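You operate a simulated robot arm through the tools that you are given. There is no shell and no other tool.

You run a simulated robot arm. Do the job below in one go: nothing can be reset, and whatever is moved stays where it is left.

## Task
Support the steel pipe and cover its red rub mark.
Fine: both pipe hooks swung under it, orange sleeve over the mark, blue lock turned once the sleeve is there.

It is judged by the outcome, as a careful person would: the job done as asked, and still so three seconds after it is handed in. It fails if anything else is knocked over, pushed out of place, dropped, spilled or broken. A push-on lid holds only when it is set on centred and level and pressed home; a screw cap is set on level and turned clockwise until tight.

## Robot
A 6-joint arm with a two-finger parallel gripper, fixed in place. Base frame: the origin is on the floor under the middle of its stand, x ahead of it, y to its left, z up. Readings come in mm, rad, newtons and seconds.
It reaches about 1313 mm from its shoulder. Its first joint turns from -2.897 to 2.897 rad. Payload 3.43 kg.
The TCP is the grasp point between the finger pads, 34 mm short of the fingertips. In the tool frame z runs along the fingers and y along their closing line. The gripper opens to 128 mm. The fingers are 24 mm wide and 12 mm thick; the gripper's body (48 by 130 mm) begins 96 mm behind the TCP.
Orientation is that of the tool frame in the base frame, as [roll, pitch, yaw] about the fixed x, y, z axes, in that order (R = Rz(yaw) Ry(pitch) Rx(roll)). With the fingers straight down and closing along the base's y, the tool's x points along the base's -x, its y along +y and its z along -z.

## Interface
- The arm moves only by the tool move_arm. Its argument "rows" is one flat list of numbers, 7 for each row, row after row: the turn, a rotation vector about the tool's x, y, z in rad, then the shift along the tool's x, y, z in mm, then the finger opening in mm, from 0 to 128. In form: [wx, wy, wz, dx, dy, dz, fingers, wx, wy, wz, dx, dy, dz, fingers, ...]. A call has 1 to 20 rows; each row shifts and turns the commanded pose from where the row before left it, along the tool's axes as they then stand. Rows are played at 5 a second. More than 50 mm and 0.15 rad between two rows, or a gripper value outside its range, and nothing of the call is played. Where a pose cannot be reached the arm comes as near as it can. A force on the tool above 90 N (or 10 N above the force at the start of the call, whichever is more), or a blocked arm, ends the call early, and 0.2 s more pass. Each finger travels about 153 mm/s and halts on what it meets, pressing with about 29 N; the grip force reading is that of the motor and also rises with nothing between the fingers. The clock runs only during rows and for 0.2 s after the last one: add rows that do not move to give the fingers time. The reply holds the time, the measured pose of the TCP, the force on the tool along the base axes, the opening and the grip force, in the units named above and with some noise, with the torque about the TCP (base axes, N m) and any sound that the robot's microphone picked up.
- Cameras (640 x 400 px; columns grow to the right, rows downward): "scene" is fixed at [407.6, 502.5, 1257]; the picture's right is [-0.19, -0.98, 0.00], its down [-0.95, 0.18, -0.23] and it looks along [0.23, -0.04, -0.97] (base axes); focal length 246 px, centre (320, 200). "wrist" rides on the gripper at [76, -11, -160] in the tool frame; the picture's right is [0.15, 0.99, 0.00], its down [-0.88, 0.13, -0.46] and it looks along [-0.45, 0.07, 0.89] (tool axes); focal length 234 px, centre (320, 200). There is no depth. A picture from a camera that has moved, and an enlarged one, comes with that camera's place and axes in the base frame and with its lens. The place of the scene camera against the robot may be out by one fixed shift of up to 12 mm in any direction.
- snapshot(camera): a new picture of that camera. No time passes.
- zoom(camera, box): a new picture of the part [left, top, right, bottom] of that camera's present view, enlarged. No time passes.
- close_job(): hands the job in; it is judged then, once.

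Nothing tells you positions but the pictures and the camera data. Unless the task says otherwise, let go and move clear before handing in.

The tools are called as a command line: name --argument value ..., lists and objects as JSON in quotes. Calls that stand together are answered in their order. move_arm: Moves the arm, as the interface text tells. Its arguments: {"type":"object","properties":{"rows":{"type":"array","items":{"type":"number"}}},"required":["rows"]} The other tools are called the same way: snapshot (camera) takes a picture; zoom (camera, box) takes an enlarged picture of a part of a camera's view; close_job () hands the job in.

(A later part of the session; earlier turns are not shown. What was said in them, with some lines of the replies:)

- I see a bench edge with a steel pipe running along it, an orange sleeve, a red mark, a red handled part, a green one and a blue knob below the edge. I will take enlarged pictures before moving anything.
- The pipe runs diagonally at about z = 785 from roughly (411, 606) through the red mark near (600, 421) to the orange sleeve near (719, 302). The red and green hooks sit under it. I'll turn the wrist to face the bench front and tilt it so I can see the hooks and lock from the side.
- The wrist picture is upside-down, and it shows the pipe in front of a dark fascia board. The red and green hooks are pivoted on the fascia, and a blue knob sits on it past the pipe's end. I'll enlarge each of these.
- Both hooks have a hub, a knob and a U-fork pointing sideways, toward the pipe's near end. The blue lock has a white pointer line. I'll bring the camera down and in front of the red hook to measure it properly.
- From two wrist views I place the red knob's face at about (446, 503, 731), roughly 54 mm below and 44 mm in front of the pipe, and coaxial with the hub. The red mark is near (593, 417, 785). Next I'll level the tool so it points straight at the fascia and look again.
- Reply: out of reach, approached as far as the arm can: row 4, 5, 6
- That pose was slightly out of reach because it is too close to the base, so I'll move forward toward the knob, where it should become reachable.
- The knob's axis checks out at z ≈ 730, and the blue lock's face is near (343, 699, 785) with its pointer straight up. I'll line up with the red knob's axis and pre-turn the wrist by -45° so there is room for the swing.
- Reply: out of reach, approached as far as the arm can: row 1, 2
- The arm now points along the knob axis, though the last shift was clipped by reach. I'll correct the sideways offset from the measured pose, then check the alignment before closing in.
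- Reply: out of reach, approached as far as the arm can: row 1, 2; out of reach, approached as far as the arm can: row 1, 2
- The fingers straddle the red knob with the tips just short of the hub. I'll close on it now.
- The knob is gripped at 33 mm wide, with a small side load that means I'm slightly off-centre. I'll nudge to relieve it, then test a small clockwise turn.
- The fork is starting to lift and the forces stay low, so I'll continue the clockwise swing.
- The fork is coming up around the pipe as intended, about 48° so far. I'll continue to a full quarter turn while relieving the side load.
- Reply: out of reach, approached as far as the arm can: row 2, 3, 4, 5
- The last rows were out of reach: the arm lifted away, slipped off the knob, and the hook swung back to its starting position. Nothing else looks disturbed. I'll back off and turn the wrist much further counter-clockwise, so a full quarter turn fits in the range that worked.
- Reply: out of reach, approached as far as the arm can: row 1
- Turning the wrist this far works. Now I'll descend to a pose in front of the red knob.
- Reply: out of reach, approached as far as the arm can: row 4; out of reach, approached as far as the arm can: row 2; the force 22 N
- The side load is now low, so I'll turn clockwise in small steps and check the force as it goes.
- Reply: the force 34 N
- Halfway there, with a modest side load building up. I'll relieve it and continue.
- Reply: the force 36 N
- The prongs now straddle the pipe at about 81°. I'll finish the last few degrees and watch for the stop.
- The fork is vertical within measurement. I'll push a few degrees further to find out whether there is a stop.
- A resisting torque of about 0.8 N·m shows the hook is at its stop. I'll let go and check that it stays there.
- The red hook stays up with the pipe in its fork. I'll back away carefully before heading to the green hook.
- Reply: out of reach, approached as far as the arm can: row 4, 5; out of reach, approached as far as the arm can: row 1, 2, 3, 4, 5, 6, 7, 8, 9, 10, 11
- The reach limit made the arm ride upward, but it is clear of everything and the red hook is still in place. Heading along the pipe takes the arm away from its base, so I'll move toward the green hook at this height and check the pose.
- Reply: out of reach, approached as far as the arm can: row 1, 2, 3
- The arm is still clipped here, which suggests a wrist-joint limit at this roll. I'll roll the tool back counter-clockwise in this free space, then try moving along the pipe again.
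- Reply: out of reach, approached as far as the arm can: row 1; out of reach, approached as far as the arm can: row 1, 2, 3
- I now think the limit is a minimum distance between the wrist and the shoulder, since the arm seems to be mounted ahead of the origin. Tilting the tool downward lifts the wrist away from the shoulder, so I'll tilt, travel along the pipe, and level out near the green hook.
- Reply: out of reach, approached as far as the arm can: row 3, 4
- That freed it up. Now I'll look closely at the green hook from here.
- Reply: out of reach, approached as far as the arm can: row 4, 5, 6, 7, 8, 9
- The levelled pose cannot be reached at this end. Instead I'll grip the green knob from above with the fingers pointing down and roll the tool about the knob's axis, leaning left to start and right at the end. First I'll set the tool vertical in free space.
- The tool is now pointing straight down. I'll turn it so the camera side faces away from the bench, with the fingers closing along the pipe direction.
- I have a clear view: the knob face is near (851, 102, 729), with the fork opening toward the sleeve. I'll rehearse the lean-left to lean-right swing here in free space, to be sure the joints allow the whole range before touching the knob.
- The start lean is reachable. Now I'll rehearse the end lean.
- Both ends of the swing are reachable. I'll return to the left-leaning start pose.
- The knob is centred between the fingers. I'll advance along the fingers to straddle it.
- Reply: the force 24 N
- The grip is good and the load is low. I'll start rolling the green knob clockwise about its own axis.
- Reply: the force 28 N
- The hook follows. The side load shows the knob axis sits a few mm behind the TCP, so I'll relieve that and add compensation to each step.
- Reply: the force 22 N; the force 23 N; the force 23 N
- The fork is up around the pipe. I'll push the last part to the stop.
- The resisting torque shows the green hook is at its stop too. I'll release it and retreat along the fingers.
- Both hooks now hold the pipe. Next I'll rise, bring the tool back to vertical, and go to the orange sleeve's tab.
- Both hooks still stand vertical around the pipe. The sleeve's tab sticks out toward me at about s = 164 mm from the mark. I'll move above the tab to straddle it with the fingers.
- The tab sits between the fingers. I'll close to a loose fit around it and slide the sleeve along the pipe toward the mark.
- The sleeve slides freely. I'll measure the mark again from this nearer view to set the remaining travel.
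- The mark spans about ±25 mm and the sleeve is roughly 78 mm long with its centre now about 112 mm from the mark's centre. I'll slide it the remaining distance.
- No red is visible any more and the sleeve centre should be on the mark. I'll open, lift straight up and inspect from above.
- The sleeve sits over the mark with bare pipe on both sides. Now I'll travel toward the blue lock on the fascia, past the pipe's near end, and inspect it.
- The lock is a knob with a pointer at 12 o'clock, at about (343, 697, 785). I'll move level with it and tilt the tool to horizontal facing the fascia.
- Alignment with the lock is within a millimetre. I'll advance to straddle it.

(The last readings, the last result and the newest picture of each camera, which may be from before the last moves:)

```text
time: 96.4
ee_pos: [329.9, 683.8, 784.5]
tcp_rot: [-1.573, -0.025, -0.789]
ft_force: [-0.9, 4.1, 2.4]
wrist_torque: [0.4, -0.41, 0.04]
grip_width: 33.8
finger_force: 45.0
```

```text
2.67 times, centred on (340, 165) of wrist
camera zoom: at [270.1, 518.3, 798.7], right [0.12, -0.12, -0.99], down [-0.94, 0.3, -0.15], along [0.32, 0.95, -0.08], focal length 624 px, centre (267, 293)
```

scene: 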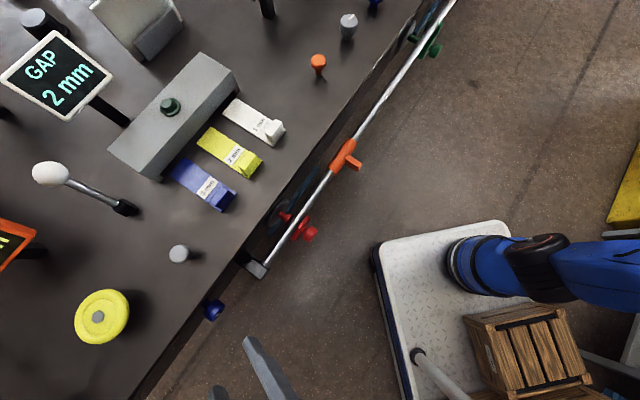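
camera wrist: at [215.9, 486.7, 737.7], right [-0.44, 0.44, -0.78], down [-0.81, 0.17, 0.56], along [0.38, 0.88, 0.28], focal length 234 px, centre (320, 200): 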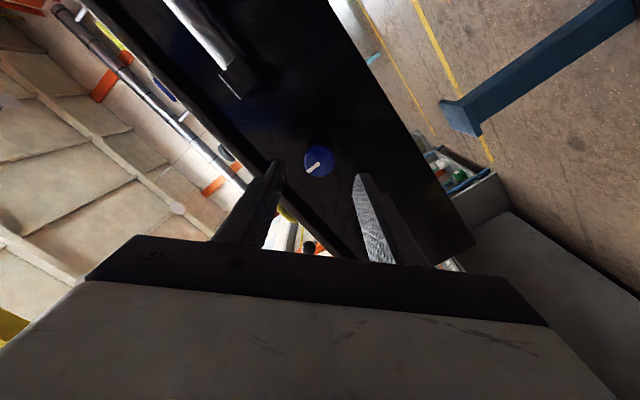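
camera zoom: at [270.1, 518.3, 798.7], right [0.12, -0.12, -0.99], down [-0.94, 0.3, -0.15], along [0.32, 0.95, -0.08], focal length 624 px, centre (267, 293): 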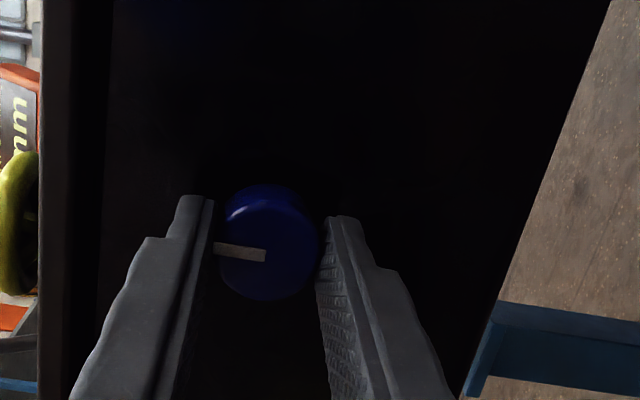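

The lock is gripped at 33.8 mm with little side load. I'll try a small clockwise turn and read the torque.

move_arm --rows '[0, 0, 0.06, 0, 0, 0, 16, 0, 0, 0.08, 0, 0, 0, 16, 0, 0, 0.08, 0, 0, 0, 16, 0, 0, 0, 0, 0, 0, 16]'

zoom --camera "wrist" --box '[220, 90, 460, 240]'

```text
time: 97.4
ee_pos: [330.0, 684.6, 784.7]
tcp_rot: [-1.572, 0.195, -0.789]
ft_force: [5.0, 16.4, 7.0]
wrist_torque: [0.47, -0.46, 0.13]
grip_width: 33.5
finger_force: 44.6
```

```text
2.67 times, centred on (340, 165) of wrist
camera zoom: at [270.8, 517.6, 781.8], right [-0.04, 0.03, -1.0], down [-0.95, 0.31, 0.04], along [0.31, 0.95, 0.02], focal length 624 px, centre (267, 293)
```

zoom: 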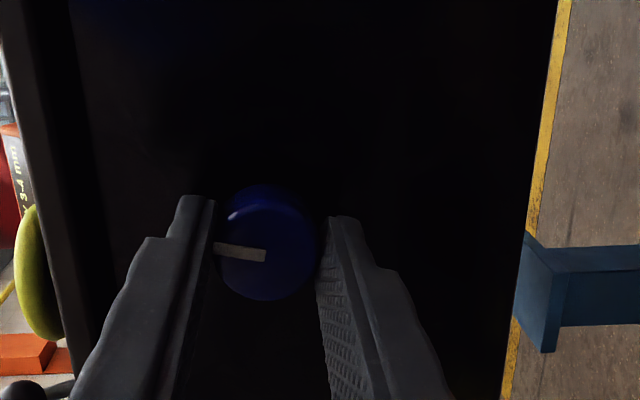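

The knob follows clockwise with no resistance, so I'll continue.

move_arm --rows '[0, 0, 0.1, -0.4, 0, 0.3, 16, 0, 0, 0.1, 0, 0, 0, 16, 0, 0, 0.1, 0, 0, 0, 16, 0, 0, 0.1, 0, 0, 0, 16, 0, 0, 0.1, 0, 0, 0, 16, 0, 0, 0.1, 0, 0, 0, 16, 0, 0, 0, 0, 0, 0, 16]'

zoom --camera "wrist" --box '[220, 90, 460, 240]'

```text
time: 99.0
ee_pos: [330.9, 684.5, 785.2]
tcp_rot: [-1.572, 0.795, -0.79]
ft_force: [9.8, 4.0, 13.1]
wrist_torque: [-0.22, 0.19, -0.14]
grip_width: 33.8
finger_force: 45.2
```

```text
2.67 times, centred on (340, 165) of wrist
camera zoom: at [259.8, 528.5, 739.4], right [-0.43, 0.43, -0.8], down [-0.82, 0.18, 0.54], along [0.38, 0.88, 0.27], focal length 624 px, centre (267, 293)
```

zoom: 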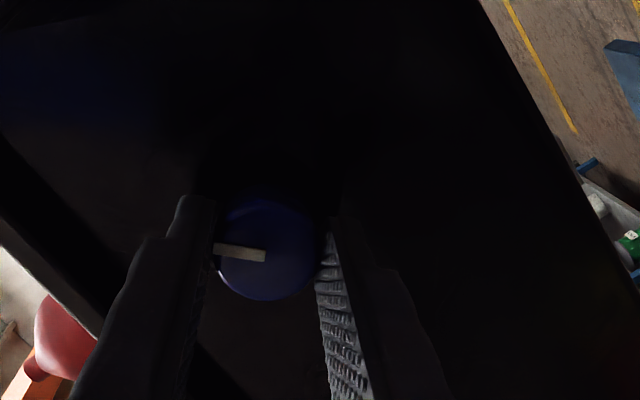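

move_arm --rows '[0, 0, 0.1, -0.5, -0.5, 0.2, 16, 0, 0, 0.1, 0, 0, 0, 16, 0, 0, 0.1, 0, 0, 0, 16, 0, 0, 0.1, 0, 0, 0, 16, 0, 0, 0.1, 0, 0, 0, 16, 0, 0, 0, 0, 0, 0, 16]'

zoom --camera "wrist" --box '[220, 90, 460, 240]'

```text
time: 100.4
ee_pos: [329.1, 684.3, 786.4]
tcp_rot: [-1.579, 1.297, -0.798]
ft_force: [7.7, -9.9, -1.7]
wrist_torque: [-0.4, 0.36, 0.05]
grip_width: 33.7
finger_force: 45.7
```

```text
2.67 times, centred on (340, 165) of wrist
camera zoom: at [238.9, 549.4, 716.2], right [-0.64, 0.65, -0.41], down [-0.58, -0.06, 0.81], along [0.5, 0.76, 0.41], focal length 624 px, centre (267, 293)
```

zoom: 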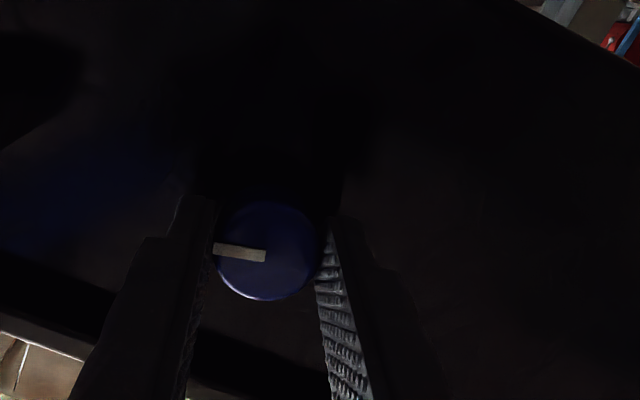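

move_arm --rows '[0, 0, 0.08, 0, 0.4, 0, 16, 0, 0, 0.08, 0, 0, 0, 16, 0, 0, 0.07, 0, 0, 0, 16, 0, 0, 0, 0, 0, 0, 16]'

zoom --camera "wrist" --box '[220, 90, 460, 240]'

```text
time: 101.4
ee_pos: [329.5, 683.9, 785.4]
tcp_rot: [-1.614, 1.525, -0.832]
ft_force: [7.0, -23.9, -5.6]
wrist_torque: [-0.13, 0.11, -0.19]
grip_width: 33.8
finger_force: 44.9
```

```text
2.67 times, centred on (340, 165) of wrist
camera zoom: at [227.2, 561.3, 710.8], right [-0.69, 0.7, -0.19], down [-0.44, -0.2, 0.87], along [0.57, 0.69, 0.45], focal length 624 px, centre (267, 293)
```

zoom: 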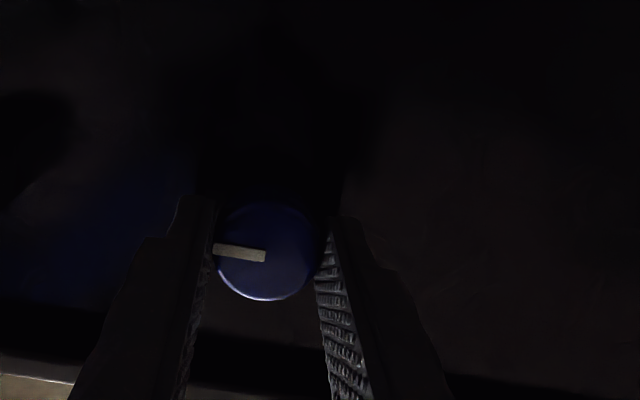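

It has turned about 89° and still follows. I'll relieve the side load and check gently for a stop.

move_arm --rows '[0, 0, 0.03, 0, -0.7, 0, 16, 0, 0, 0.04, 0, -0.4, 0, 16, 0, 0, 0, 0, 0, 0, 16]'

zoom --camera "wrist" --box '[220, 90, 460, 240]'

```text
time: 102.2
ee_pos: [330.4, 684.1, 786.3]
tcp_rot: [1.603, 1.547, 2.384]
ft_force: [4.0, -11.6, 0.0]
wrist_torque: [-0.62, -0.1, 0.35]
grip_width: 33.6
finger_force: 45.3
```

```text
2.67 times, centred on (340, 165) of wrist
camera zoom: at [223.8, 564.9, 710.5], right [-0.7, 0.7, -0.12], down [-0.4, -0.24, 0.88], along [0.59, 0.67, 0.45], focal length 624 px, centre (267, 293)
```

zoom: 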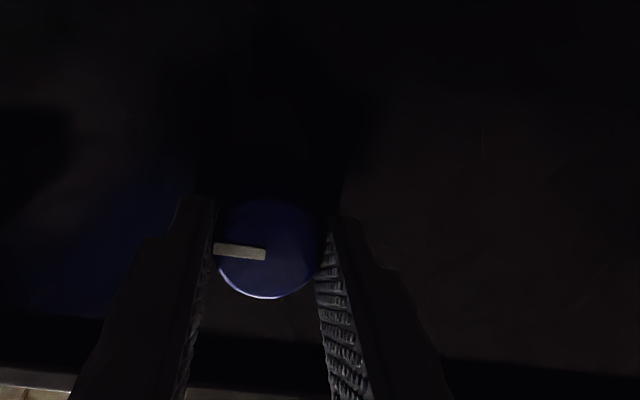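

The torque of about -0.5 N·m shows the lock has hit its stop after a quarter turn. I'll release it and look.

move_arm --rows '[0, 0, 0.01, 0, 0, 0, 16, 0, 0, 0, 0, 0, 0, 26, 0, 0, 0, 0, 0, 0, 38, 0, 0, 0, 0, 0, 0, 48, 0, 0, 0, 0, 0, 0, 48, 0, 0, 0, 0, 0, -10, 48, 0, 0, 0, 0, 0, -15, 48]'

zoom --camera "wrist" --box '[220, 90, 460, 240]'

snapshot --camera "wrist"

```text
time: 103.8
ee_pos: [312.2, 666.0, 786.0]
tcp_rot: [1.613, 1.536, 2.395]
ft_force: [0.5, -0.5, 0.3]
wrist_torque: [0.03, 0.05, -0.04]
grip_width: 48.1
finger_force: 0.0
```

```text
2.67 times, centred on (340, 165) of wrist
camera zoom: at [205.3, 547.7, 710.2], right [-0.7, 0.71, -0.11], down [-0.39, -0.25, 0.89], along [0.6, 0.66, 0.45], focal length 624 px, centre (267, 293)
```

zoom: 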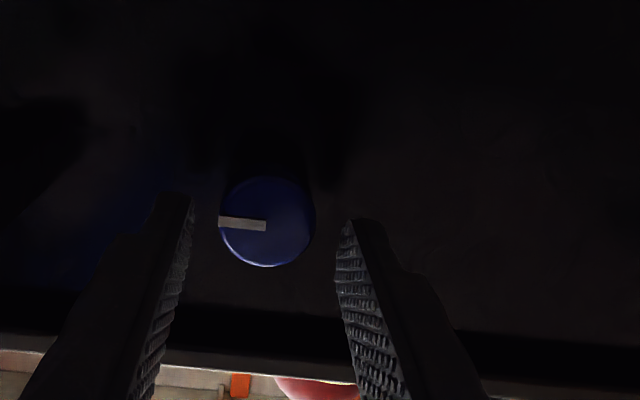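

```text
taken
camera wrist: at [205.3, 547.7, 710.2], right [-0.7, 0.71, -0.11], down [-0.39, -0.25, 0.89], along [0.6, 0.66, 0.45], focal length 234 px, centre (320, 200)
```

wrist: 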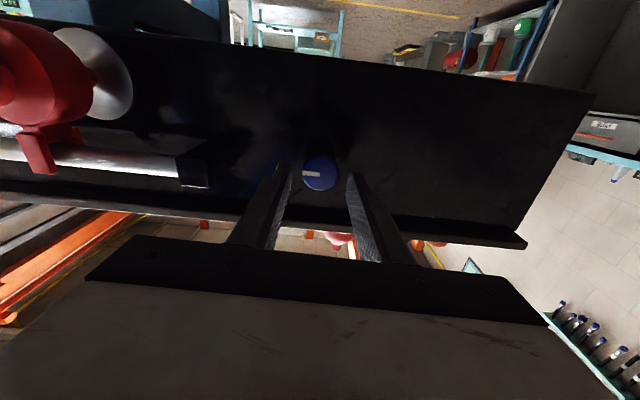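

The lock stays with its pointer at 3 o'clock. I'll back away, rise clear, and check everything once more.

move_arm --rows '[0, 0, 0, 0, 0, -15, 60, 0, 0, 0, 0, 0, -15, 60, 0, 0, 0, -35, 0, -5, 60, 0, 0, 0, -40, 0, -5, 60, 0, 0, 0, -40, 0, -5, 60]'

snapshot --camera "scene"

snapshot --camera "wrist"

zoom --camera "scene" --box '[200, 100, 400, 320]'

zoom --camera "scene" --box '[360, 0, 480, 90]'

```text
time: 105.0
ee_pos: [283.0, 633.3, 901.5]
tcp_rot: [1.649, 1.538, 2.429]
ft_force: [0.9, -0.5, 0.1]
wrist_torque: [-0.01, 0.02, -0.04]
grip_width: 60.1
finger_force: 0.0
```

```text
taken
```

scene: 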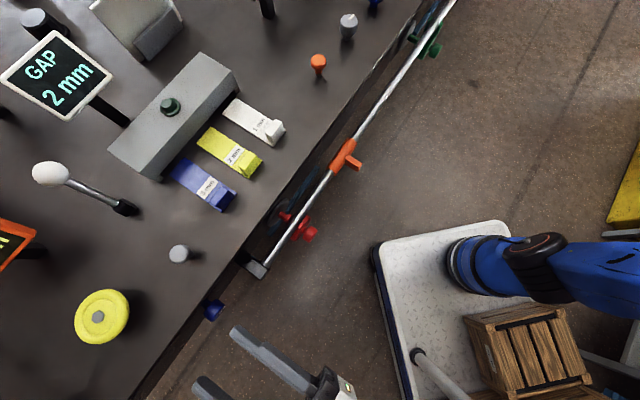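

```text
taken
camera wrist: at [176.5, 514.0, 825.7], right [-0.7, 0.71, -0.11], down [-0.39, -0.25, 0.89], along [0.6, 0.66, 0.45], focal length 234 px, centre (320, 200)
```

wrist: 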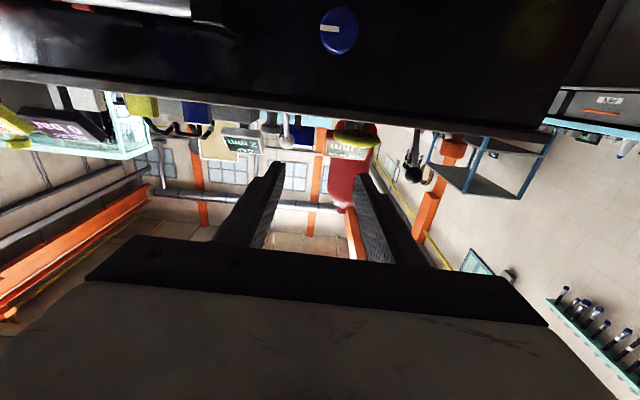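

```text
1.82 times, centred on (300, 210) of scene
camera zoom: at [407.6, 502.5, 1257.0], right [-0.19, -0.98, 0.0], down [-0.95, 0.18, -0.23], along [0.23, -0.04, -0.97], focal length 447 px, centre (356, 182)
```

zoom: 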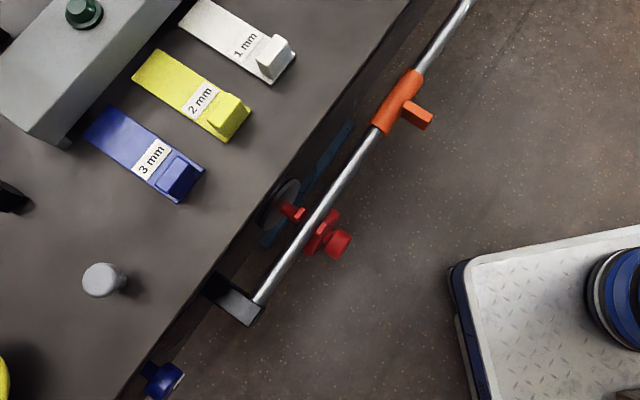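

```text
4.44 times, centred on (420, 45) of scene
camera zoom: at [407.6, 502.5, 1257.0], right [-0.19, -0.98, 0.0], down [-0.95, 0.18, -0.23], along [0.23, -0.04, -0.97], focal length 1092 px, centre (-124, 889)
```

zoom: 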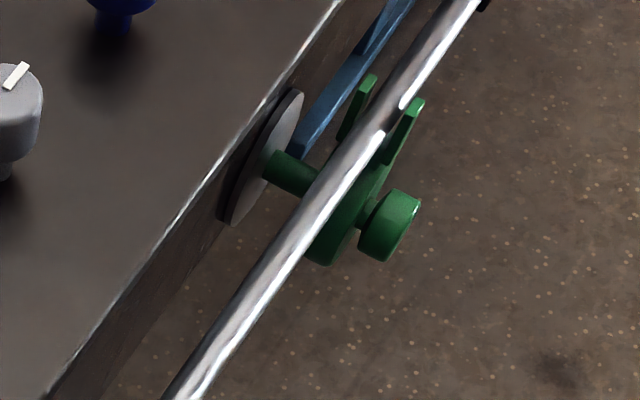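

All the parts are where they should be:
- **Hooks:** both forks stand upright around the pipe.
- **Sleeve:** the orange sleeve covers the red mark, with margin on both sides.
- **Lock:** the blue lock is turned a quarter turn to its stop.

The gripper is empty and clear, nothing else appears to have moved, and I'm handing the job in.

close_job

```text
The job is handed in.
```

The job is handed in: the pipe is supported by both hooks, its red mark is covered, and the lock is turned. I don't have the judge's result.

- **Hooks:** the red and green hooks are both swung up to their stops, with the pipe sitting in their forks. The red one fell back on the first try because the arm ran out of reach and slipped off the knob. The second try held.
- **Sleeve:** the orange sleeve is centred on the red mark and is about 78 mm long against roughly 50 mm of mark. No red shows in the views I took from above; I did not look from underneath.
- **Lock:** after the sleeve was in place, I turned the blue knob on the bench front a quarter turn clockwise to its stop. It has no label, and there is another blue knob on the bench top. I took this one as the lock because it sits in line with the pipe.

In the last pictures nothing else had moved, and the gripper was open and clear.
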